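You operate a simulated robot arm through the tools that you are given. There is no shell and no other tool.

The job below is to be done with a simulated robot arm. You get a single attempt, and the scene is never put back.

## Task
Change the dirty rinse in the bath.
Fine: switch off, drain it empty, shut the drain, fill to the mark, shut the fill tap.

The check looks at the end state, three seconds after you hand in, the way a careful person would. Anything else that was tipped, shoved, dropped, spilled or broken makes it a failure.

## Robot
A 7-joint arm with a two-finger parallel gripper, fixed in place. Base frame: the origin is at the foot of the arm, x ahead of it, y to its left, z up; the work surface is at about z = 80. Readings come in cm, degrees, newtons and seconds.
With the tool pointing down near the work surface it reaches from about 30 to 70 cm from the base axis. Its first joint turns from -66.0 to 66.0 degrees. Payload 1.57 kg.
The TCP is the grasp point between the finger pads, 3 cm short of the fingertips. In the tool frame z runs along the fingers and y along their closing line. The gripper opens to 11 cm. The fingers are 2.4 cm wide and 1.2 cm thick; the gripper's body (4.8 by 11.2 cm) begins 7.8 cm behind the TCP.
Orientation is that of the tool frame in the base frame, as a unit quaternion [w, x, y, z]. With the fingers straight down and closing along the base's y, the tool's x points along the base's -x, its y along +y and its z along -z.

## Interface
- The arm moves only by the tool send_rows. Its argument "commands" is a list of rows, each a list of 7 numbers: the shift along the base's x, y, z in cm, then the turn, a rotation vector about the base's x, y, z in degrees, then the gripper command, from -1 (shut) to 1 (fully open), values between in proportion. In form: [[tx, ty, tz, rx, ry, rz, gripper], ...]. A call has 1 to 20 rows; each row shifts and turns the commanded pose from where the row before left it. Each row takes 0.2 s and may step no farther than 5 cm and 8.6 degrees from the row before; otherwise, or with a gripper value out of range, the whole call is refused. Where a pose cannot be reached the arm comes as near as it can. A force on the tool above 90 N (or 10 N above the force at the start of the call, whichever is more), or a blocked arm, ends the call early, and 0.2 s more pass. The fingers move at their own pace (about 10.8 cm/s each) and stop on an object; they squeeze with about 43 N. The grip force told is the motor's: it shows also when the fingers shut on nothing. Time passes only in rows, and 0.2 s behind the last, so rows that do not move let the fingers close. It gives the time, the measured TCP pose, the force on the tool (base axes), the opening and the grip force at its end, in the units of the frame above (readings bear some noise), with the torque about the TCP (base axes, N m) and any sound that the robot's microphone picked up.
- Cameras (640 x 400 px; columns grow to the right, rows downward): "scene" is fixed at [17.47, -39.55, 141.42]; the picture's right is [0.72, -0.70, 0.00], its down [-0.34, -0.34, -0.88] and it looks along [0.61, 0.63, -0.48] (base axes); focal length 227 px, centre (320, 200). "wrist" rides on the gripper at [7, 1.6, -14.1] in the tool frame; the picture's right is [-0.23, 0.97, 0.00], its down [-0.85, -0.20, -0.48] and it looks along [-0.47, -0.11, 0.88] (tool axes); focal length 222 px, centre (320, 200). There is no depth. A picture from a camera that has moved, and an enlarged one, comes with that camera's place and axes in the base frame and with its lens.
- snapshot(camera): a new picture of that camera. No time passes.
- enlarge(camera, box): a new picture of the part [left, top, right, bottom] of that camera's present view, enlarged. No time passes.
- hand_in(): hands the job in; it is judged then, once.

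Places have to be worked out from the pictures, the camera data and where the tool is seen. Open the gripper and draw the arm clear of the work before you hand the job in, unless the task says otherwise.

The tools are called after "Call:" by a JSON object that holds its "fn" and its "kwargs". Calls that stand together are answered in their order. send_rows: Moves the arm, as the interface text tells. Its arguments: {"type":"object","properties":{"commands":{"type":"array","items":{"type":"array","items":{"type":"number"}}}},"required":["commands"]} The other tools are called the same way: snapshot (camera) takes a picture; enlarge (camera, box) takes an enlarged picture of a part of a camera's view; hand_in () hands the job in.

At the start:

```text
time_s: 0.0
position: [33.46, -13.61, 132.66]
tool_rot: [0.0, 0.0, 1.0, 0.001]
contact_force: [-0.1, -0.1, 0.3]
wrist_torque: [0.0, 0.05, -0.04]
opening: 11.02
grip_force: 0.1
```

scene: 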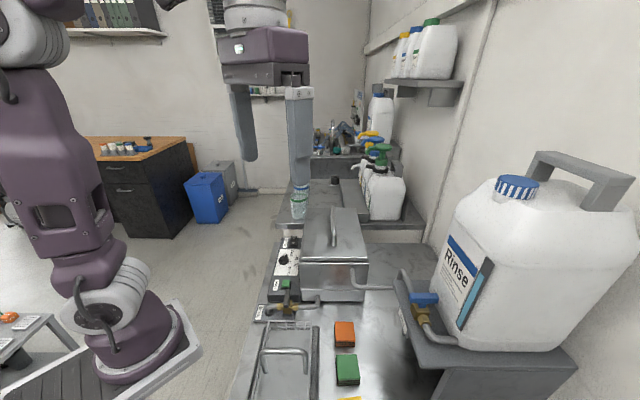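
wrist: 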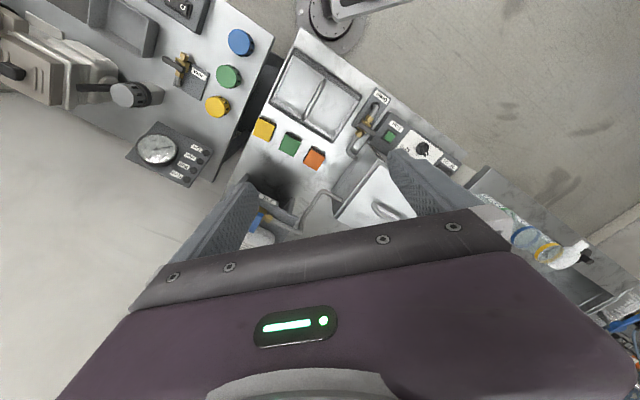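

The scene shows a lidded bath with controls in front, a drain valve, and a "Rinse" jug with a blue tap on a stand. I'll look closer at the parts before moving.

Call:
{"fn": "enlarge", "kwargs": {"camera": "scene", "box": [240, 180, 400, 280]}}

Call:
{"fn": "enlarge", "kwargs": {"camera": "scene", "box": [230, 270, 390, 400]}}

Call:
{"fn": "enlarge", "kwargs": {"camera": "scene", "box": [340, 240, 500, 360]}}

Call:
{"fn": "enlarge", "kwargs": {"camera": "wrist", "box": [240, 30, 480, 230]}}

```text
4.00 times, centred on (320, 230) of scene
camera zoom: at [17.47, -39.55, 141.42], right [0.72, -0.7, 0.0], down [-0.34, -0.34, -0.88], along [0.61, 0.63, -0.48], focal length 909 px, centre (320, 80)
```

zoom: 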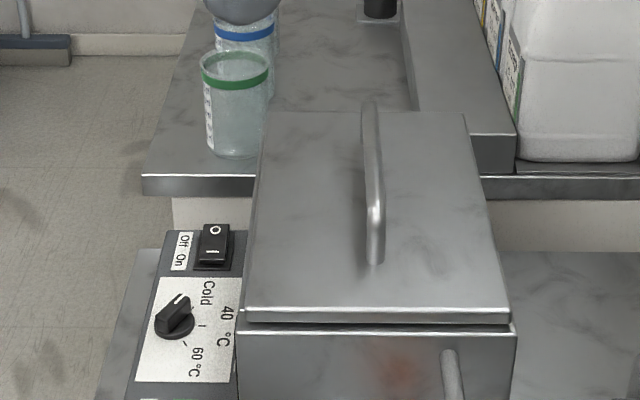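

```text
3.08 times, centred on (310, 335) of scene
camera zoom: at [17.47, -39.55, 141.42], right [0.72, -0.7, 0.0], down [-0.34, -0.34, -0.88], along [0.61, 0.63, -0.48], focal length 699 px, centre (351, -215)
```

zoom: 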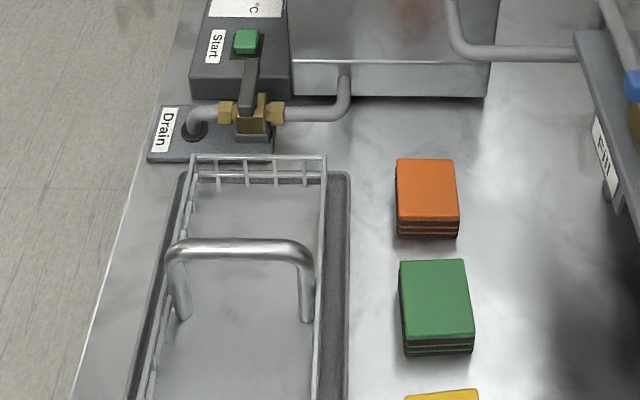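

```text
3.33 times, centred on (420, 300) of scene
camera zoom: at [17.47, -39.55, 141.42], right [0.72, -0.7, 0.0], down [-0.34, -0.34, -0.88], along [0.61, 0.63, -0.48], focal length 758 px, centre (-13, -133)
```

zoom: 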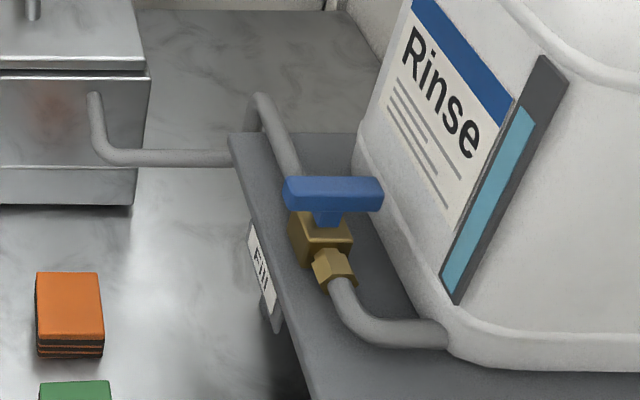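

```text
2.00 times, centred on (360, 130) of wrist
camera zoom: at [26.39, -12.18, 146.73], right [0.23, 0.97, 0.0], down [0.85, -0.2, 0.48], along [0.47, -0.11, -0.88], focal length 444 px, centre (240, 340)
```

zoom: 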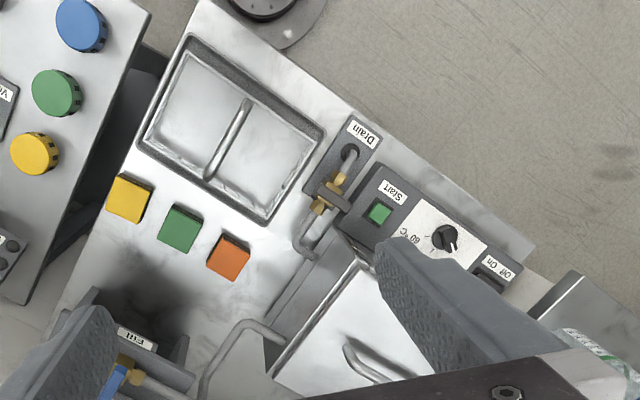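

The bench is turned about 45° to the base; drain valve is near (39,-4), bath from about (46,-2) to (78,3). I'll enlarge the switch, valves and gauge further before moving.

Call:
{"fn": "enlarge", "kwargs": {"camera": "scene", "box": [265, 225, 315, 275]}}

Call:
{"fn": "enlarge", "kwargs": {"camera": "scene", "box": [260, 270, 330, 325]}}

Call:
{"fn": "enlarge", "kwargs": {"camera": "scene", "box": [390, 260, 460, 350]}}

Call:
{"fn": "enlarge", "kwargs": {"camera": "wrist", "box": [370, 80, 490, 180]}}

Call:
{"fn": "enlarge", "kwargs": {"camera": "wrist", "box": [220, 170, 420, 250]}}

Call:
{"fn": "enlarge", "kwargs": {"camera": "wrist", "box": [80, 0, 270, 200]}}

```text
8.00 times, centred on (290, 250) of scene
camera zoom: at [17.47, -39.55, 141.42], right [0.72, -0.7, 0.0], down [-0.34, -0.34, -0.88], along [0.61, 0.63, -0.48], focal length 1818 px, centre (560, -200)
```

zoom: 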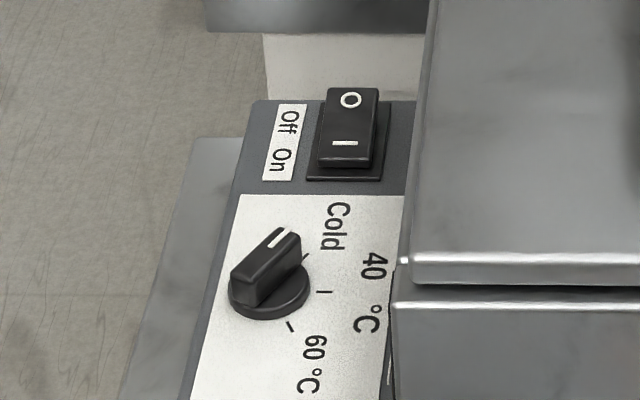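

```text
7.27 times, centred on (295, 298) of scene
camera zoom: at [17.47, -39.55, 141.42], right [0.72, -0.7, 0.0], down [-0.34, -0.34, -0.88], along [0.61, 0.63, -0.48], focal length 1653 px, centre (502, -509)
```

zoom: 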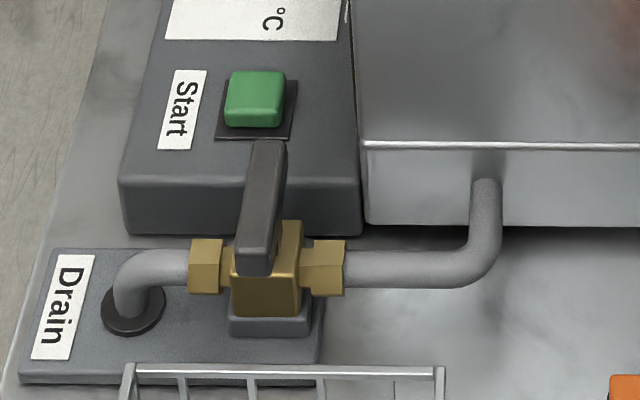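

```text
4.44 times, centred on (425, 305) of scene
camera zoom: at [17.47, -39.55, 141.42], right [0.72, -0.7, 0.0], down [-0.34, -0.34, -0.88], along [0.61, 0.63, -0.48], focal length 1010 px, centre (-147, -267)
```

zoom: 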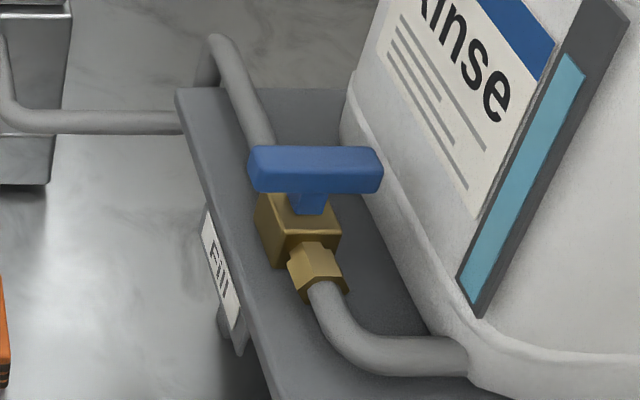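

```text
4.00 times, centred on (430, 130) of wrist
camera zoom: at [26.39, -12.18, 146.73], right [0.23, 0.97, 0.0], down [0.85, -0.2, 0.48], along [0.47, -0.11, -0.88], focal length 888 px, centre (-120, 480)
```

zoom: 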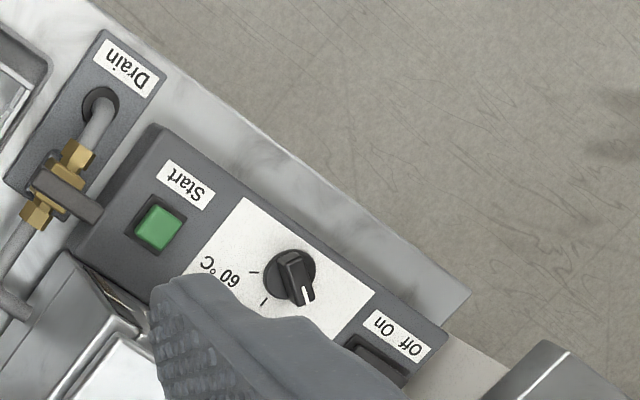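

```text
3.20 times, centred on (320, 210) of wrist
camera zoom: at [26.39, -12.18, 146.73], right [0.23, 0.97, 0.0], down [0.85, -0.2, 0.48], along [0.47, -0.11, -0.88], focal length 711 px, centre (320, 168)
```

zoom: 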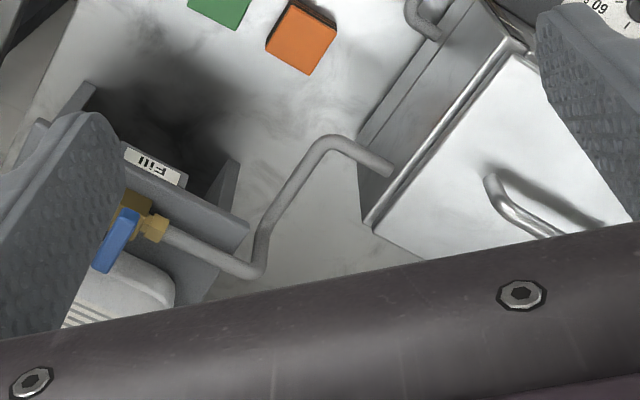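

```text
2.00 times, centred on (175, 100) of wrist
camera zoom: at [26.39, -12.18, 146.73], right [0.23, 0.97, 0.0], down [0.85, -0.2, 0.48], along [0.47, -0.11, -0.88], focal length 444 px, centre (610, 400)
```

zoom: 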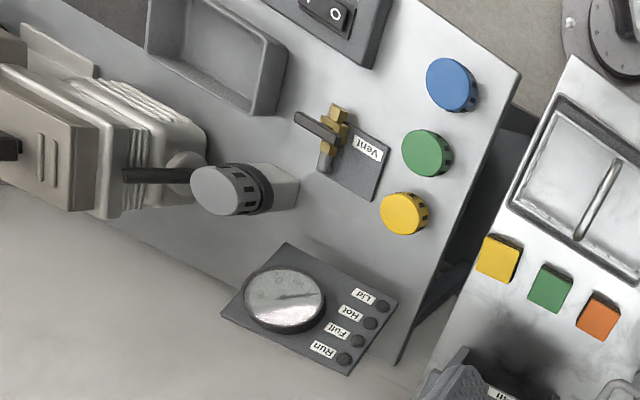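

The rocker, drain lever (lying across the pipe, so shut) and blue fill handle are located; I still need to see which side of the rocker is down and where the level mark is. I'll move the wrist camera over the control panel for a closer look, staying high.

Call:
{"fn": "send_rows", "kwargs": {"commands": [[0.5, 3, -2.5, 0, 0, 0, 1], [0.5, 3, -2.5, 0, 0, 0, 1], [0.5, 3, -2.5, 0, 0, 0, 1], [0.5, 3, -2.5, 0, 0, 0, 1], [0.5, 3, -2.5, 0, 0, 0, 1], [0.5, 3, -2.5, 0, 0, 0, 1], [0.5, 2, -2.5, 0, 0, 0, 1]]}}

Call:
{"fn": "snapshot", "kwargs": {"camera": "wrist"}}

Call:
{"fn": "snapshot", "kwargs": {"camera": "scene"}}

```text
time_s: 1.6
position: [36.93, 6.33, 115.01]
tool_rot: [0.0, 0.001, 1.0, 0.0]
contact_force: [0.2, 0.2, 0.2]
wrist_torque: [0.03, -0.01, 0.02]
opening: 10.99
grip_force: 0.0
```

```text
taken
camera wrist: at [29.88, 7.79, 129.11], right [0.23, 0.97, 0.0], down [0.85, -0.2, 0.48], along [0.47, -0.11, -0.88], focal length 222 px, centre (320, 200)
```

wrist: 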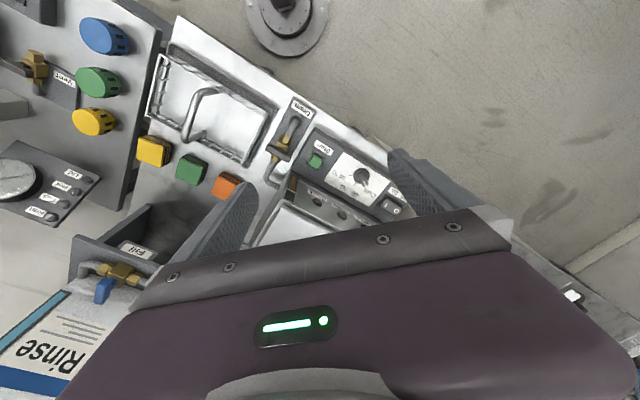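

```text
taken
```

scene: 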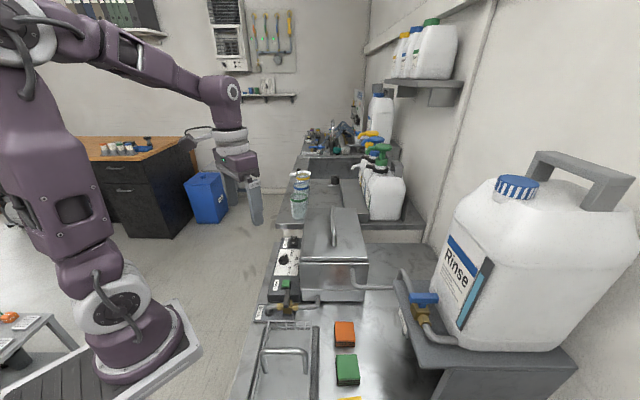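

Something with marks shows on the bath's side next to the panel. I'll enlarge that area.

Call:
{"fn": "enlarge", "kwargs": {"camera": "wrist", "box": [260, 130, 420, 240]}}

Call:
{"fn": "enlarge", "kwargs": {"camera": "wrist", "box": [320, 140, 410, 220]}}

Call:
{"fn": "enlarge", "kwargs": {"camera": "wrist", "box": [60, 190, 200, 310]}}

Call:
{"fn": "enlarge", "kwargs": {"camera": "wrist", "box": [255, 80, 345, 190]}}

```text
3.64 times, centred on (340, 185) of wrist
camera zoom: at [29.88, 7.79, 129.11], right [0.23, 0.97, 0.0], down [0.85, -0.2, 0.48], along [0.47, -0.11, -0.88], focal length 808 px, centre (247, 254)
```

zoom: 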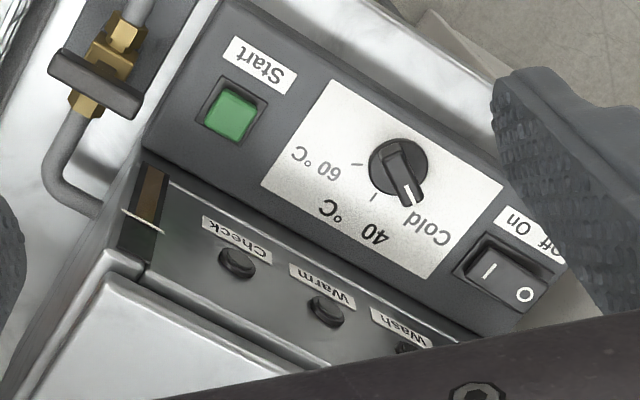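

```text
5.00 times, centred on (365, 180) of wrist
camera zoom: at [29.88, 7.79, 129.11], right [0.23, 0.97, 0.0], down [0.85, -0.2, 0.48], along [0.47, -0.11, -0.88], focal length 1111 px, centre (95, 300)
```

zoom: 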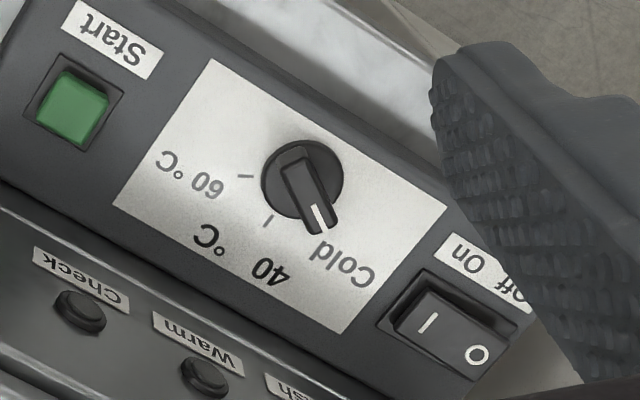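

```text
3.33 times, centred on (130, 250) of wrist
camera zoom: at [29.88, 7.79, 129.11], right [0.23, 0.97, 0.0], down [0.85, -0.2, 0.48], along [0.47, -0.11, -0.88], focal length 740 px, centre (953, 33)
```

zoom: 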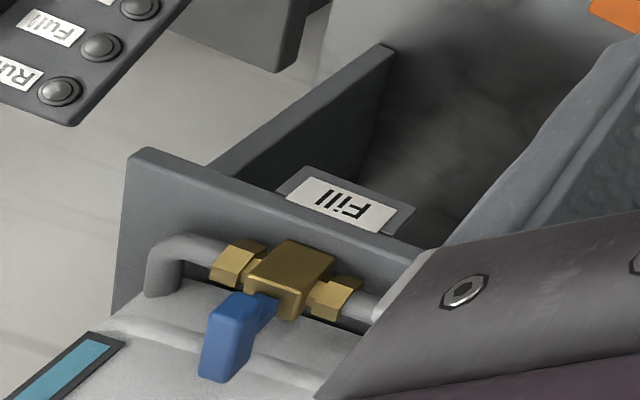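

```text
3.64 times, centred on (300, 135) of wrist
camera zoom: at [29.88, 7.79, 129.11], right [0.23, 0.97, 0.0], down [0.85, -0.2, 0.48], along [0.47, -0.11, -0.88], focal length 808 px, centre (393, 436)
```

zoom: 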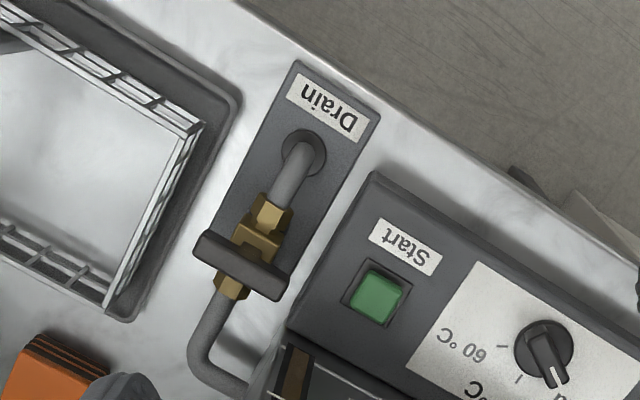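

The bath has a side sight gauge (brown, with a white mark line) and the rocker's "O" end stands up, so it is On; O is near (60.0, 18.7, 85.7). I turn the tool −45° so the closing line runs along the panel, shut the fingers, and move above the rocker.

Call:
{"fn": "send_rows", "kwargs": {"commands": [[3.6, 1.9, 0, 0, 0, -7.5, 0.0], [3.6, 1.9, 0, 0, 0, -7.5, -1], [3.6, 1.9, -1.5, 0, 0, -7.5, -1], [3.6, 1.9, -1.5, 0, 0, -7.5, -1], [3.6, 1.9, -1.5, 0, 0, -7.5, -1], [3.6, 1.9, -1.5, 0, 0, -7.5, -1], [0, 0, 0, 0, 0, 0, -1]]}}

Call:
{"fn": "snapshot", "kwargs": {"camera": "wrist"}}

Call:
{"fn": "snapshot", "kwargs": {"camera": "scene"}}

```text
time_s: 3.2
position: [58.54, 17.65, 109.13]
tool_rot: [0.0, 0.384, 0.923, -0.001]
contact_force: [-0.7, 0.3, -0.2]
wrist_torque: [-0.03, 0.01, 0.0]
opening: 0.0
grip_force: 20.7
```

```text
taken
camera wrist: at [54.69, 23.54, 123.16], right [0.85, 0.53, 0.0], down [0.46, -0.75, 0.48], along [0.25, -0.41, -0.88], focal length 222 px, centre (320, 200)
```

wrist: 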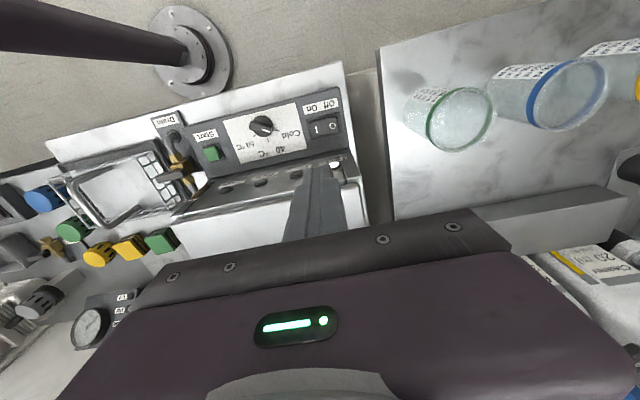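

```text
taken
```

scene: 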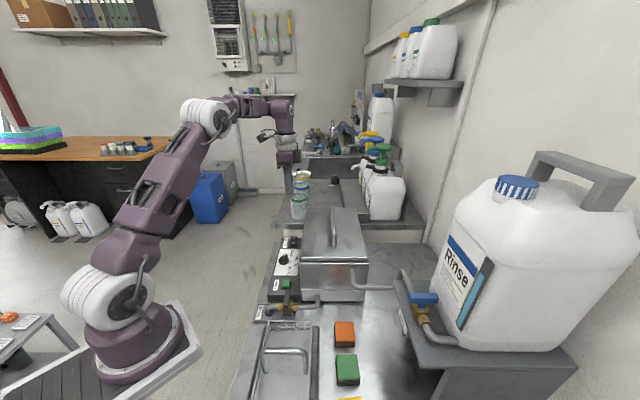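

The tool hovers above the rocker area; the green-ringed beaker is about 14 cm past the rocker, clear of the hand. I'll zoom on the panel, the rocker and the gauge.

Call:
{"fn": "enlarge", "kwargs": {"camera": "wrist", "box": [280, 80, 380, 180]}}

Call:
{"fn": "enlarge", "kwargs": {"camera": "wrist", "box": [140, 100, 300, 220]}}

Call:
{"fn": "enlarge", "kwargs": {"camera": "scene", "box": [265, 140, 335, 250]}}

```text
4.00 times, centred on (330, 130) of wrist
camera zoom: at [54.69, 23.54, 123.16], right [0.85, 0.53, 0.0], down [0.46, -0.75, 0.48], along [0.25, -0.41, -0.88], focal length 888 px, centre (280, 480)
```

zoom: 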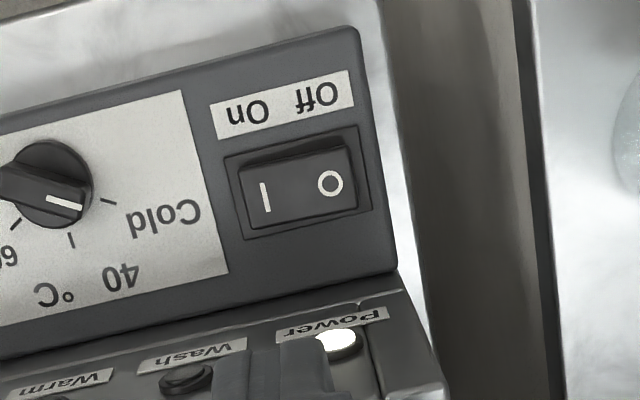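

```text
3.33 times, centred on (220, 160) of wrist
camera zoom: at [54.69, 23.54, 123.16], right [0.85, 0.53, 0.0], down [0.46, -0.75, 0.48], along [0.25, -0.41, -0.88], focal length 740 px, centre (653, 333)
```

zoom: 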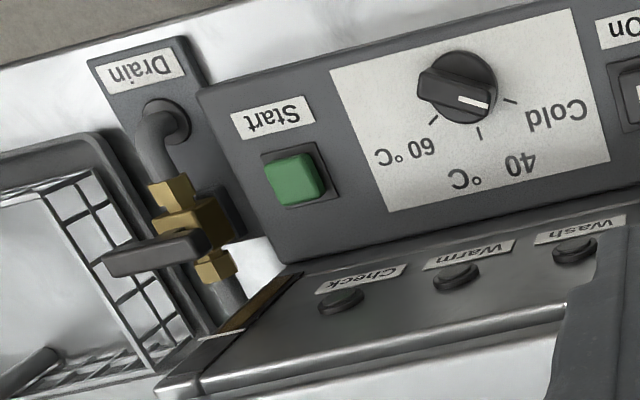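

```text
3.64 times, centred on (300, 195) of scene
camera zoom: at [17.48, -39.55, 141.42], right [0.72, -0.7, 0.0], down [-0.34, -0.34, -0.88], along [0.61, 0.63, -0.48], focal length 827 px, centre (393, 218)
```

zoom: 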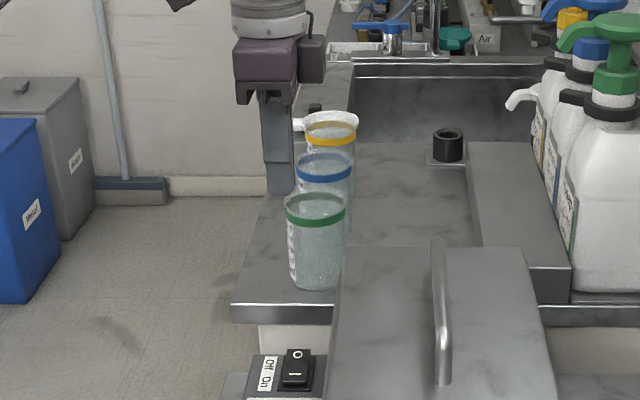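

The Power lamp is lit white, confirming On; the rocker is about 4.5 cm long with O centred near (60.0, 18.9). I line up over the O end and lower to just above it.

Call:
{"fn": "send_rows", "kwargs": {"commands": [[0.4, 0.35, -4.5, 0, 0, 0, -1], [0.4, 0.35, -4.5, 0, 0, 0, -1], [0.4, 0.35, -4.5, 0, 0, 0, -1], [0.41, 0.35, -4.5, 0, 0, 0, -1], [0, 0, 0, 0, 0, 0, -1]]}}

Call:
{"fn": "snapshot", "kwargs": {"camera": "wrist"}}

Call:
{"fn": "enlarge", "kwargs": {"camera": "scene", "box": [260, 190, 340, 270]}}

```text
time_s: 4.4
position: [60.43, 19.09, 91.22]
tool_rot: [0.0, 0.383, 0.924, 0.0]
contact_force: [0.7, -0.6, -0.2]
wrist_torque: [0.03, 0.0, -0.02]
opening: 0.02
grip_force: 21.3
```

```text
taken
camera wrist: at [56.52, 24.96, 105.37], right [0.85, 0.53, 0.0], down [0.46, -0.75, 0.48], along [0.25, -0.41, -0.88], focal length 222 px, centre (320, 200)
```

wrist: 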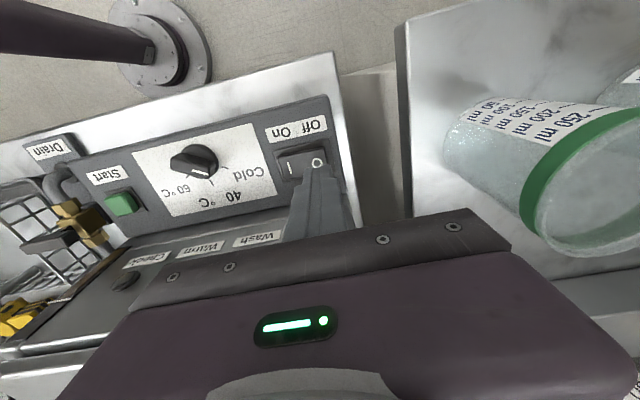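

```text
5.00 times, centred on (300, 230) of scene
camera zoom: at [17.47, -39.55, 141.42], right [0.72, -0.7, 0.0], down [-0.34, -0.34, -0.88], along [0.61, 0.63, -0.48], focal length 1136 px, centre (420, 50)
```

zoom: 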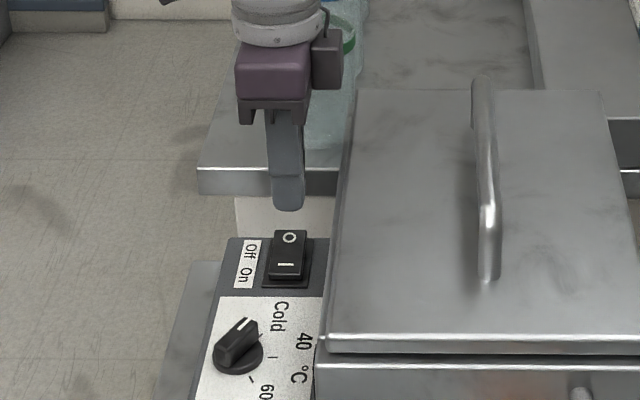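

The tip is right above the O end, about 2 cm up. I press down in small steps and read the force and any click.

Call:
{"fn": "send_rows", "kwargs": {"commands": [[0, 0, -0.7, 0, 0, 0, -1], [0, 0, -0.7, 0, 0, 0, -1], [0, 0, -0.5, 0, 0, 0, -1], [0, 0, -0.3, 0, 0, 0, -1]]}}

Call:
{"fn": "enlarge", "kwargs": {"camera": "scene", "box": [270, 210, 320, 260]}}

```text
time_s: 5.4
position: [60.06, 19.24, 88.96]
tool_rot: [0.0, 0.382, 0.924, 0.001]
contact_force: [-0.1, -0.5, -0.8]
wrist_torque: [0.01, 0.0, 0.02]
opening: 0.01
grip_force: 21.5
```

```text
8.00 times, centred on (295, 235) of scene
camera zoom: at [17.47, -39.55, 141.42], right [0.72, -0.7, 0.0], down [-0.34, -0.34, -0.88], along [0.61, 0.63, -0.48], focal length 1818 px, centre (520, -80)
```

zoom: 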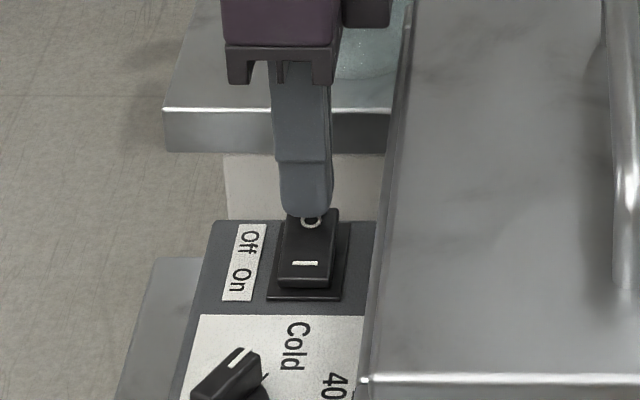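

No contact yet with the tip near z = 86; I keep pressing in small steps.

Call:
{"fn": "send_rows", "kwargs": {"commands": [[0, 0, -0.3, 0, 0, 0, -1], [0, 0, -0.3, 0, 0, 0, -1], [0, 0, -0.3, 0, 0, 0, -1]]}}

Call:
{"fn": "enlarge", "kwargs": {"camera": "wrist", "box": [220, 100, 380, 260]}}

```text
time_s: 6.2
position: [60.1, 19.06, 88.05]
tool_rot: [0.0, 0.382, 0.924, 0.0]
contact_force: [0.8, -0.5, 0.3]
wrist_torque: [0.01, 0.02, 0.0]
opening: 0.0
grip_force: 21.5
```

```text
2.50 times, centred on (300, 180) of wrist
camera zoom: at [56.26, 25.05, 102.11], right [0.85, 0.53, 0.0], down [0.46, -0.75, 0.48], along [0.25, -0.41, -0.88], focal length 555 px, centre (370, 250)
```

zoom: 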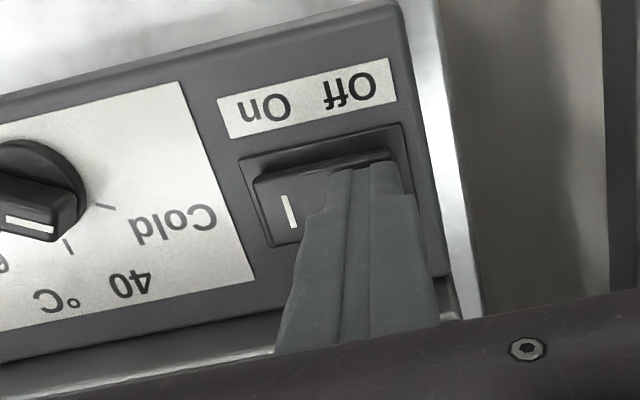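

Still no contact at tip z ≈ 85; continue down in small steps.

Call:
{"fn": "send_rows", "kwargs": {"commands": [[0, 0, -0.3, 0, 0, 0, -1], [0, 0, -0.3, 0, 0, 0, -1], [0, 0, -0.3, 0, 0, 0, -1]]}}

Call:
{"fn": "enlarge", "kwargs": {"camera": "wrist", "box": [220, 100, 380, 260]}}

Call:
{"fn": "enlarge", "kwargs": {"camera": "scene", "box": [270, 210, 320, 260]}}

```text
time_s: 7.0
position: [60.1, 19.26, 87.91]
tool_rot: [0.001, 0.383, 0.924, 0.001]
contact_force: [-16.6, -5.4, 26.1]
wrist_torque: [-0.33, 0.72, -0.08]
opening: 0.02
grip_force: 21.7
stopped in row 3: the force on the tool passed its limit at 96 N (the readings are from after the stop); the commanded pose is now the measured one
```

```text
2.50 times, centred on (300, 180) of wrist
camera zoom: at [56.29, 25.12, 101.99], right [0.85, 0.53, 0.0], down [0.46, -0.75, 0.48], along [0.26, -0.41, -0.88], focal length 555 px, centre (370, 250)
```

zoom: 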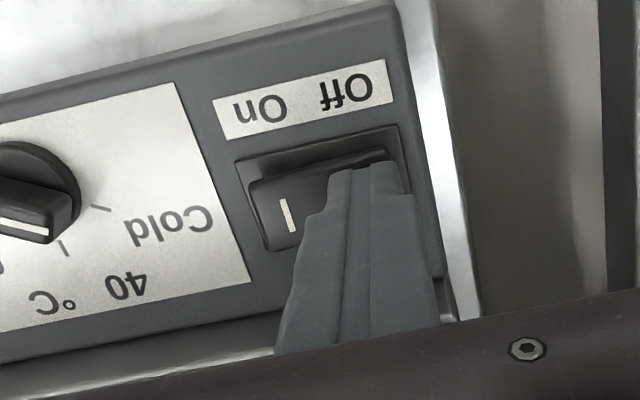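

```text
8.00 times, centred on (295, 235) of scene
camera zoom: at [17.38, -39.58, 141.43], right [0.72, -0.7, 0.0], down [-0.33, -0.34, -0.88], along [0.61, 0.63, -0.48], focal length 1818 px, centre (520, -80)
```

zoom: 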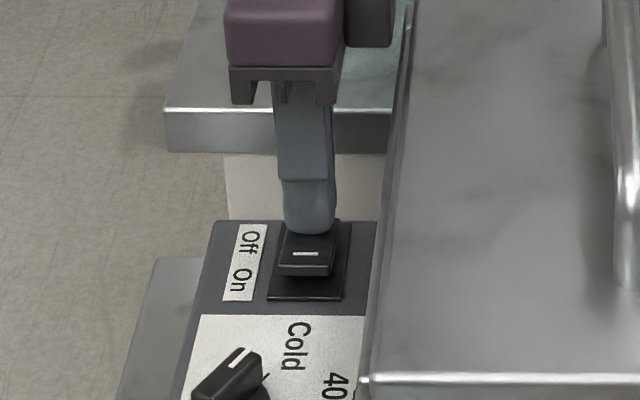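

The rocker has tilted: the I end is now up, so it looks off. I back up straight and check the Power lamp and rocker.

Call:
{"fn": "send_rows", "kwargs": {"commands": [[0, 0, 1, 0, 0, 0, -1], [0, 0, 3, 0, 0, 0, -1], [0, 0, 4.5, 0, 0, 0, -1], [0, 0, 4.5, 0, 0, 0, -1], [0, 0, 4.5, 0, 0, 0, -1], [-2, -2, 3, 0, 0, 0, -1]]}}

Call:
{"fn": "snapshot", "kwargs": {"camera": "wrist"}}

Call:
{"fn": "enlarge", "kwargs": {"camera": "scene", "box": [270, 210, 320, 260]}}

Call:
{"fn": "enlarge", "kwargs": {"camera": "wrist", "box": [280, 80, 380, 180]}}

```text
time_s: 8.4
position: [58.19, 17.38, 108.16]
tool_rot: [0.001, 0.383, 0.924, 0.001]
contact_force: [0.2, -0.3, 0.2]
wrist_torque: [0.01, 0.03, 0.02]
opening: 0.0
grip_force: 21.3
```

```text
taken
camera wrist: at [54.26, 23.3, 122.19], right [0.85, 0.53, 0.0], down [0.46, -0.75, 0.48], along [0.26, -0.41, -0.88], focal length 222 px, centre (320, 200)
```

wrist: 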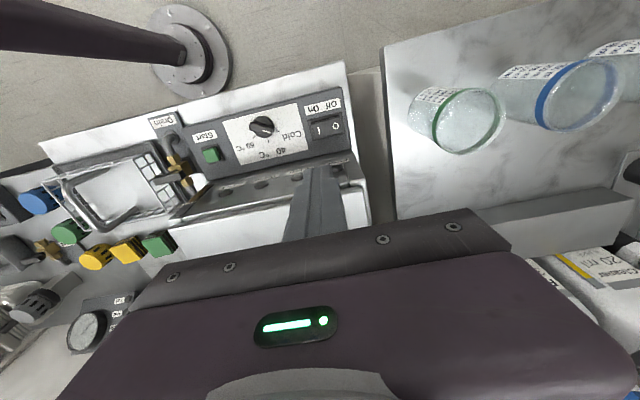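

```text
8.00 times, centred on (295, 235) of scene
camera zoom: at [17.47, -39.55, 141.42], right [0.72, -0.7, 0.0], down [-0.34, -0.34, -0.88], along [0.61, 0.63, -0.48], focal length 1818 px, centre (520, -80)
```

zoom: 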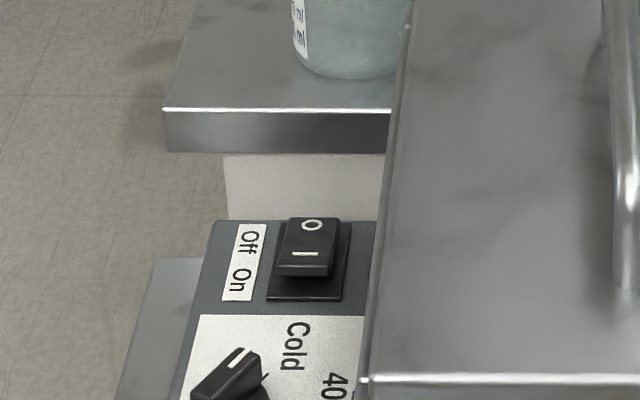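

```text
4.00 times, centred on (330, 130) of wrist
camera zoom: at [54.26, 23.3, 122.19], right [0.85, 0.53, 0.0], down [0.46, -0.75, 0.48], along [0.26, -0.41, -0.88], focal length 888 px, centre (280, 480)
```

zoom: 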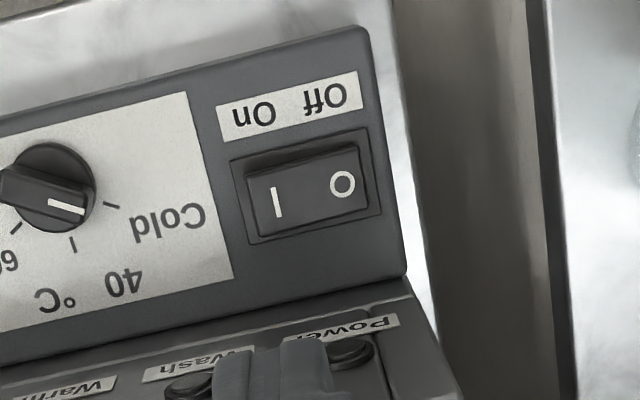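

Power lamp is out and the rocker sits on O. Now I move over the drain valve (about (40.4, −2.9, 87.6)) while turning the tool so the fingers close across the lever.

Call:
{"fn": "send_rows", "kwargs": {"commands": [[-1.48, -1.69, -0.3, 0, 0, 7.5, -1], [-1.48, -1.69, -0.3, 0, 0, 7.5, -1], [-1.48, -1.69, -0.3, 0, 0, 7.5, -1], [-1.48, -1.69, -0.3, 0, 0, 7.5, -1], [-1.48, -1.69, -0.3, 0, 0, 7.5, -1], [-1.48, -1.69, -0.3, 0, 0, 7.5, -0.5], [-1.48, -1.69, -0.3, 0, 0, 7.5, -0.2], [-1.48, -1.69, -0.3, 0, 0, 7.5, -0.2], [-1.48, -1.69, -0.3, 0, 0, 7.5, -0.2], [-1.48, -1.69, -0.3, 0, 0, 7.5, -0.2], [-1.48, -1.69, -0.3, 0, 0, 7.5, -0.2], [-1.48, -1.69, -0.3, 0, 0, 7.5, -0.2], [0, 0, 0, 0, 0, 0, -0.2]]}}

Call:
{"fn": "snapshot", "kwargs": {"camera": "wrist"}}

Call:
{"fn": "enlarge", "kwargs": {"camera": "scene", "box": [240, 220, 340, 320]}}

```text
time_s: 11.2
position: [40.52, -2.81, 104.84]
tool_rot: [0.001, -0.384, 0.923, 0.001]
contact_force: [0.2, 0.3, -0.4]
wrist_torque: [0.0, -0.02, -0.03]
opening: 4.41
grip_force: 0.2
```

```text
taken
camera wrist: at [34.4, -6.93, 118.98], right [-0.53, 0.85, 0.0], down [0.75, 0.46, 0.48], along [0.41, 0.26, -0.88], focal length 222 px, centre (320, 200)
```

wrist: 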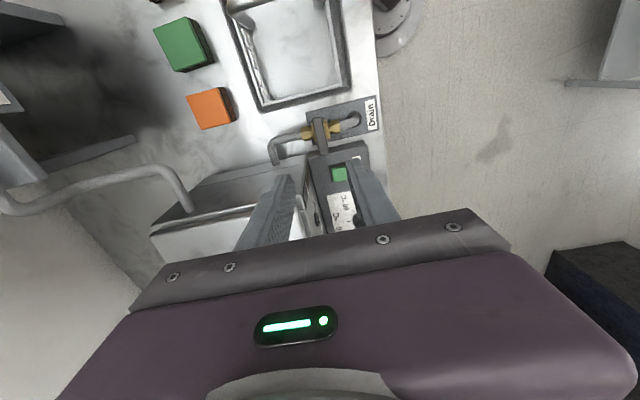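

```text
4.00 times, centred on (290, 270) of scene
camera zoom: at [17.47, -39.55, 141.42], right [0.72, -0.7, 0.0], down [-0.34, -0.34, -0.88], along [0.61, 0.63, -0.48], focal length 909 px, centre (440, -80)
```

zoom: 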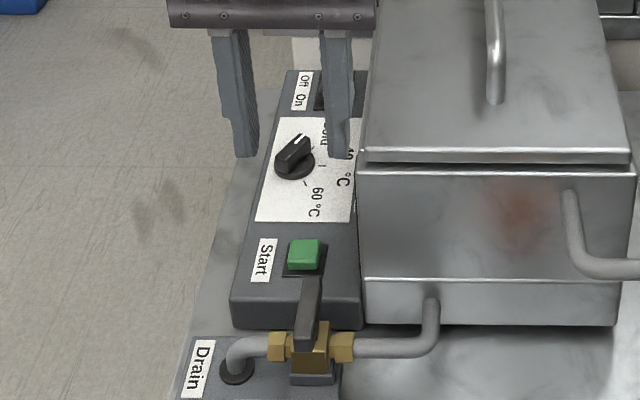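

Call:
{"fn": "enlarge", "kwargs": {"camera": "wrist", "box": [260, 90, 390, 190]}}

Call:
{"fn": "enlarge", "kwargs": {"camera": "scene", "box": [270, 280, 320, 320]}}

```text
4.00 times, centred on (325, 140) of wrist
camera zoom: at [34.4, -6.93, 118.98], right [-0.53, 0.85, 0.0], down [0.75, 0.46, 0.48], along [0.41, 0.26, -0.88], focal length 888 px, centre (300, 440)
```

zoom: 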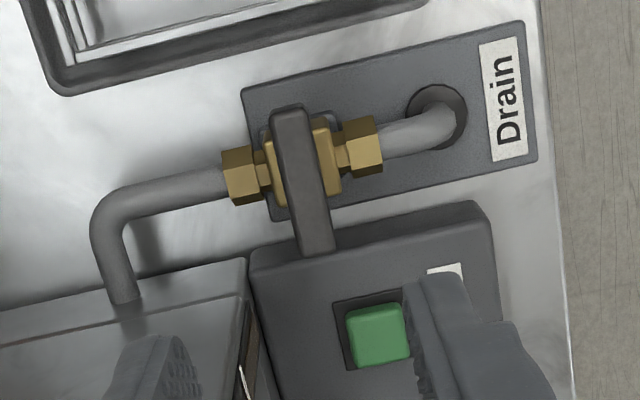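

```text
10.00 times, centred on (295, 300) of scene
camera zoom: at [17.47, -39.55, 141.42], right [0.72, -0.7, 0.0], down [-0.34, -0.34, -0.88], along [0.61, 0.63, -0.48], focal length 2273 px, centre (570, -800)
```

zoom: 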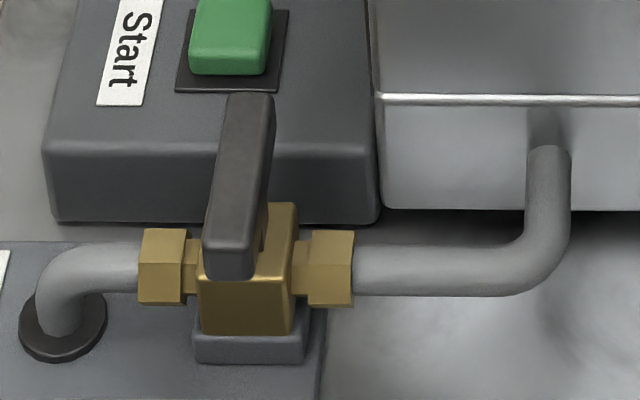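

The lever runs from about (38.5,−4.9) to (42.0,−1.2), top z ≈ 88.2, bottom ≈ 87, centred on the stem at (40.2,−3.0). I go down with the fingers straddling it, tips stopping just above the brass body.

Call:
{"fn": "send_rows", "kwargs": {"commands": [[-0.08, -0.05, -4, 0, 0, 0, -0.2], [-0.08, -0.05, -4, 0, 0, 0, -0.2], [-0.08, -0.05, -4, 0, 0, 0, -0.2], [-0.08, -0.05, -2, 0, 0, 0, -0.2], [0, 0, 0, 0, 0, 0, -0.2]]}}

Call:
{"fn": "snapshot", "kwargs": {"camera": "wrist"}}

Call:
{"fn": "enlarge", "kwargs": {"camera": "scene", "box": [255, 260, 335, 320]}}

```text
time_s: 12.4
position: [40.3, -3.19, 91.08]
tool_rot: [0.001, -0.383, 0.924, 0.003]
contact_force: [0.4, 0.7, -0.1]
wrist_torque: [0.02, 0.02, -0.01]
opening: 4.39
grip_force: 0.1
```

```text
taken
camera wrist: at [34.27, -7.08, 105.1], right [-0.53, 0.85, 0.0], down [0.75, 0.46, 0.48], along [0.41, 0.26, -0.88], focal length 222 px, centre (320, 200)
```

wrist: 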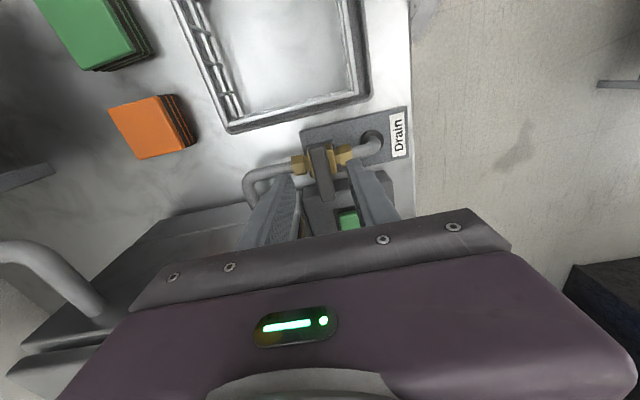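

```text
6.67 times, centred on (295, 290) of scene
camera zoom: at [17.47, -39.55, 141.42], right [0.72, -0.7, 0.0], down [-0.34, -0.34, -0.88], along [0.61, 0.63, -0.48], focal length 1515 px, centre (487, -400)
```

zoom: 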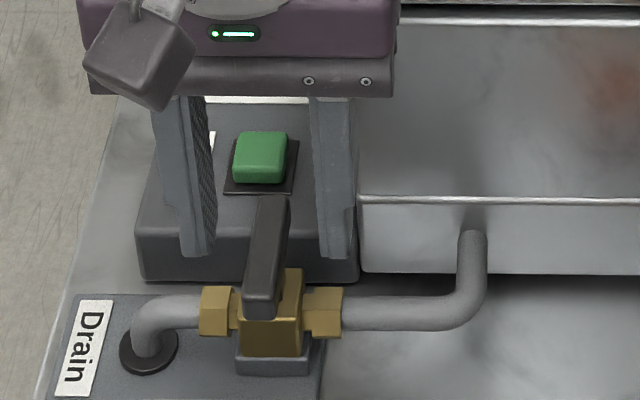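

The fingers straddle the lever evenly with tips level with its top. I lower 1.6 cm and close.

Call:
{"fn": "send_rows", "kwargs": {"commands": [[0, 0.1, -1.0, 0, 0, 0, -0.2], [0, 0, -0.7, 0, 0, 0, -0.2], [0, 0, 0, 0, 0, 0, -1], [0, 0, 0, 0, 0, 0, -1], [0, 0, 0, 0, 0, 0, -1]]}}

Call:
{"fn": "enlarge", "kwargs": {"camera": "wrist", "box": [240, 100, 420, 240]}}

Call:
{"fn": "enlarge", "kwargs": {"camera": "scene", "box": [255, 260, 335, 320]}}

```text
time_s: 13.6
position: [40.24, -2.93, 89.26]
tool_rot: [-0.001, -0.384, 0.924, 0.003]
contact_force: [-13.2, 20.3, -0.1]
wrist_torque: [0.7, -0.33, 0.08]
opening: 1.4
grip_force: 30.1
```

```text
2.86 times, centred on (330, 170) of wrist
camera zoom: at [34.17, -6.96, 103.3], right [-0.53, 0.85, 0.01], down [0.75, 0.46, 0.48], along [0.4, 0.26, -0.88], focal length 635 px, centre (291, 286)
```

zoom: 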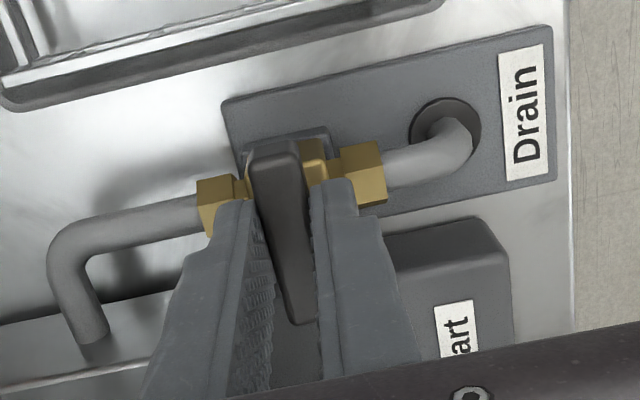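

```text
6.67 times, centred on (295, 290) of scene
camera zoom: at [17.44, -39.5, 141.44], right [0.72, -0.7, 0.0], down [-0.34, -0.34, -0.88], along [0.61, 0.63, -0.48], focal length 1515 px, centre (487, -400)
```

zoom: 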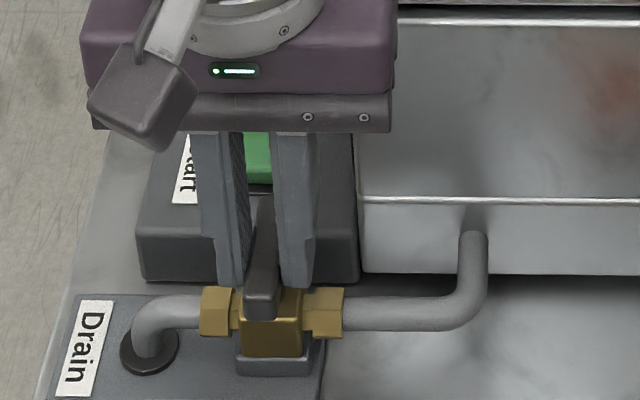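

The lever is gripped (opening 1.4 cm) but a ~24 N side load along −e1 says the hand is slightly off centre. I ease it over a few millimetres.

Call:
{"fn": "send_rows", "kwargs": {"commands": [[-0.15, 0.15, 0, 0, 0, 0, -1], [0, 0, 0, 0, 0, 0, -1]]}}

```text
time_s: 14.2
position: [40.19, -2.98, 89.17]
tool_rot: [0.002, -0.383, 0.924, 0.001]
contact_force: [-6.1, 5.1, 27.8]
wrist_torque: [0.02, -0.02, 0.01]
opening: 1.37
grip_force: 30.6
```

Side load is now small, but 28 N upward suggests the tips touch the brass body; I raise 0.3 cm and re-check.

Call:
{"fn": "send_rows", "kwargs": {"commands": [[0, 0, 0.25, 0, 0, 0, -1], [0, 0, 0, 0, 0, 0, -1]]}}

```text
time_s: 14.8
position: [40.33, -2.86, 89.24]
tool_rot: [0.001, -0.382, 0.924, 0.001]
contact_force: [6.1, 5.3, -27.4]
wrist_torque: [-0.23, -0.47, -0.01]
opening: 1.39
grip_force: 30.0
```

Now it pulls −27 N, so the neutral height is half-way; I settle down 0.12 cm and then start turning the lever clockwise (away from the bath corner) in small steps, watching torque.

Call:
{"fn": "send_rows", "kwargs": {"commands": [[0, 0, -0.12, 0, 0, 0, -1], [0, 0, 0, 0, 0, -4, -1], [0, 0, 0, 0, 0, -4, -1], [0, 0, 0, 0, 0, 0, -1]]}}

Call:
{"fn": "enlarge", "kwargs": {"camera": "wrist", "box": [240, 100, 420, 240]}}

```text
time_s: 15.8
position: [40.21, -3.18, 89.03]
tool_rot: [0.003, -0.317, 0.948, 0.001]
contact_force: [4.7, 6.6, 29.1]
wrist_torque: [-0.01, -0.33, 0.85]
opening: 1.68
grip_force: 31.5
```

```text
2.86 times, centred on (330, 170) of wrist
camera zoom: at [33.53, -6.13, 103.23], right [-0.4, 0.91, 0.0], down [0.8, 0.35, 0.48], along [0.44, 0.2, -0.88], focal length 635 px, centre (291, 286)
```

zoom: 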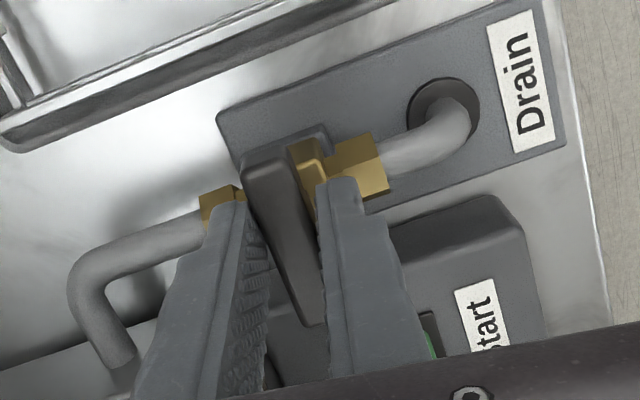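

The lever did not follow: the fingers spread to 1.68 and torque rose to 0.85 N·m, so clockwise seems to be the stop. I turn back and test a few degrees counter-clockwise.

Call:
{"fn": "send_rows", "kwargs": {"commands": [[0, 0.1, 0.05, 0, 0, 4, -1], [0, 0.1, 0.05, 0, 0, 4, -1], [0, 0, 0, 0, 0, 4, -1], [0, 0, 0, 0, 0, 4, -1], [0, 0, 0, 0, 0, 0, -1]]}}

Call:
{"fn": "enlarge", "kwargs": {"camera": "wrist", "box": [240, 100, 420, 240]}}

Call:
{"fn": "enlarge", "kwargs": {"camera": "scene", "box": [255, 260, 335, 320]}}

```text
time_s: 17.0
position: [40.23, -3.02, 89.2]
tool_rot: [0.001, -0.445, 0.895, 0.001]
contact_force: [23.9, -39.9, -22.1]
wrist_torque: [-0.88, -0.53, -0.12]
opening: 1.37
grip_force: 30.5
```

```text
2.86 times, centred on (330, 170) of wrist
camera zoom: at [34.64, -7.82, 103.26], right [-0.64, 0.77, 0.0], down [0.68, 0.56, 0.48], along [0.37, 0.31, -0.88], focal length 635 px, centre (291, 286)
```

zoom: 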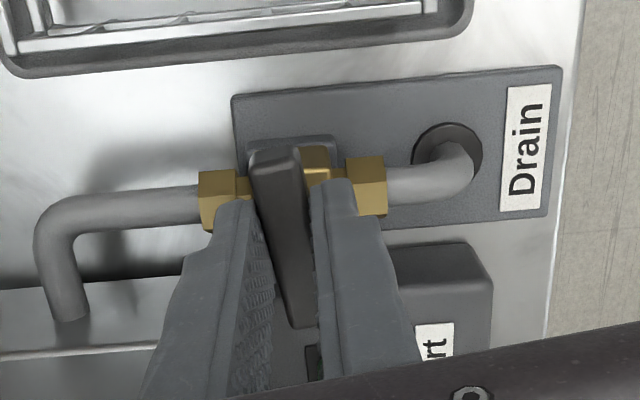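

```text
6.67 times, centred on (295, 290) of scene
camera zoom: at [17.56, -39.66, 141.38], right [0.72, -0.7, 0.0], down [-0.34, -0.34, -0.88], along [0.61, 0.63, -0.48], focal length 1515 px, centre (487, -400)
```

zoom: 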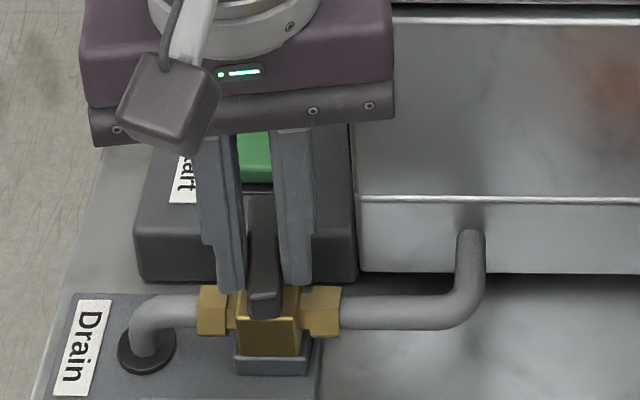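

Counter-clockwise the lever follows freely (opening 1.37, torque ≈ 0), so opening is counter-clockwise. Turning the whole hand that way would bring its body right to the lid corner (46.3,−2.5,98.3), so I'll release and instead push the lever's near end round with shut fingers, keeping the hand clear of the bath.

Call:
{"fn": "send_rows", "kwargs": {"commands": [[0, 0, 0, 0, 0, 0, -0.3], [0, 0, 0, 0, 0, 0, -0.3], [0, 0, 1, 0, 0, 0, -0.3], [0, 0, 4, 0, 0, -4, -0.3], [-1.2, 0.2, 0, 0, 0, -4, -0.6], [-1.2, 0.2, 0, 0, 0, 0, -1], [-1.2, 0.1, 0, 0, 0, 0, -1], [0, 0, 0, 0, 0, 0, -1]]}}

Call:
{"fn": "snapshot", "kwargs": {"camera": "wrist"}}

Call:
{"fn": "enlarge", "kwargs": {"camera": "scene", "box": [255, 250, 335, 320]}}

```text
time_s: 18.8
position: [36.38, -2.09, 94.07]
tool_rot: [0.001, -0.382, 0.924, 0.002]
contact_force: [0.1, 0.5, 0.3]
wrist_torque: [0.03, -0.01, 0.02]
opening: 0.0
grip_force: 21.7
```

```text
taken
camera wrist: at [30.34, -6.14, 108.15], right [-0.53, 0.85, 0.0], down [0.75, 0.46, 0.48], along [0.41, 0.26, -0.88], focal length 222 px, centre (320, 200)
```

wrist: 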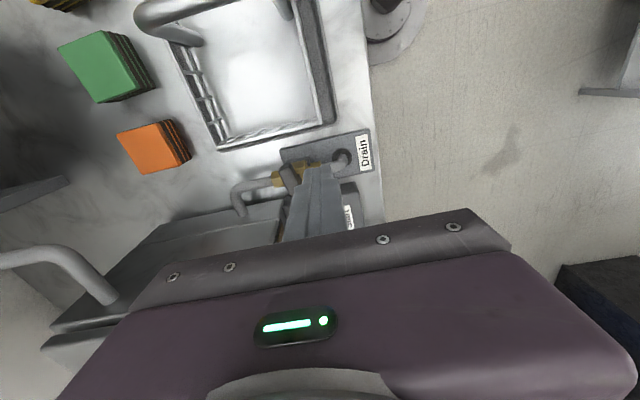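

```text
5.71 times, centred on (295, 285) of scene
camera zoom: at [17.47, -39.55, 141.42], right [0.72, -0.7, 0.0], down [-0.34, -0.34, -0.88], along [0.61, 0.63, -0.48], focal length 1299 px, centre (463, -286)
```

zoom: 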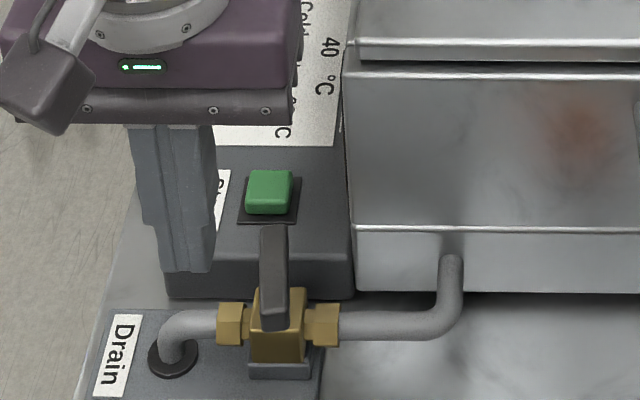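

The lever did turn a little. I check the peg's position relative to the lever from the wrist view before lowering.

Call:
{"fn": "enlarge", "kwargs": {"camera": "wrist", "box": [220, 110, 400, 250]}}

```text
2.86 times, centred on (310, 180) of wrist
camera zoom: at [30.34, -6.14, 108.15], right [-0.53, 0.85, 0.0], down [0.75, 0.46, 0.48], along [0.41, 0.26, -0.88], focal length 635 px, centre (349, 257)
```

zoom: 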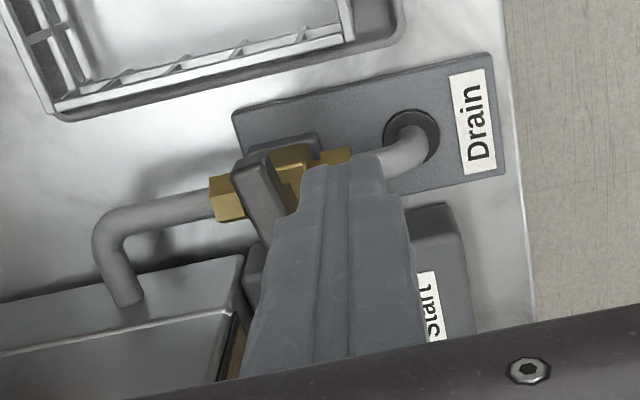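

The peg stands left of the lever's near end. I lower it to tip z ≈ 86.7 beside the lever.

Call:
{"fn": "send_rows", "kwargs": {"commands": [[0, 0, -2.2, 0, 0, 0, -1], [0, 0, -2.1, 0, 0, 0, -1], [0, 0, 0, 0, 0, 0, -1]]}}

Call:
{"fn": "enlarge", "kwargs": {"camera": "wrist", "box": [220, 110, 400, 250]}}

Call:
{"fn": "enlarge", "kwargs": {"camera": "scene", "box": [255, 260, 335, 320]}}

```text
time_s: 19.6
position: [36.47, -2.07, 89.83]
tool_rot: [0.0, -0.383, 0.924, 0.002]
contact_force: [-0.6, -0.2, -0.7]
wrist_torque: [0.02, 0.02, 0.03]
opening: 0.0
grip_force: 20.4
```

```text
2.86 times, centred on (310, 180) of wrist
camera zoom: at [30.35, -6.14, 103.82], right [-0.53, 0.85, 0.0], down [0.75, 0.46, 0.48], along [0.41, 0.26, -0.88], focal length 635 px, centre (349, 257)
```

zoom: 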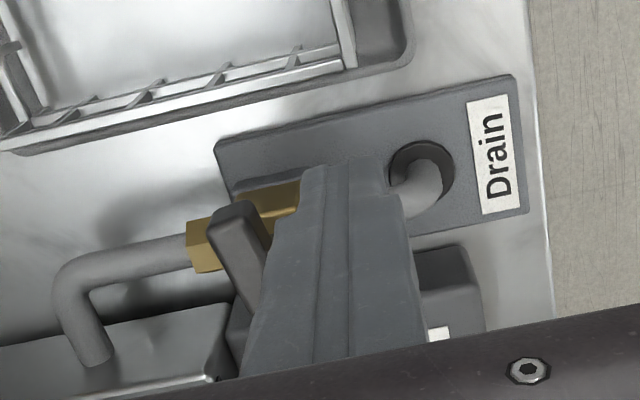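

```text
6.67 times, centred on (295, 290) of scene
camera zoom: at [17.47, -39.55, 141.42], right [0.72, -0.7, 0.0], down [-0.34, -0.34, -0.88], along [0.61, 0.63, -0.48], focal length 1515 px, centre (487, -400)
```

zoom: 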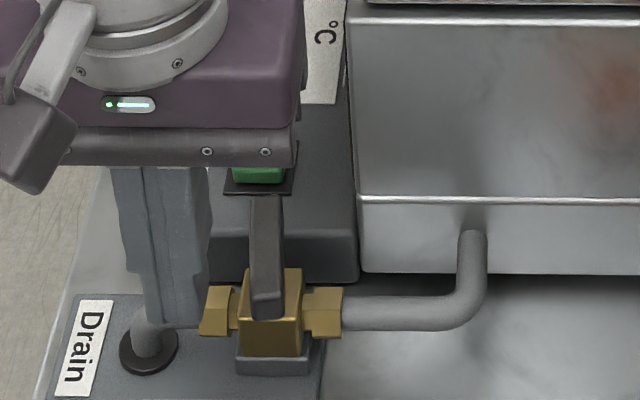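

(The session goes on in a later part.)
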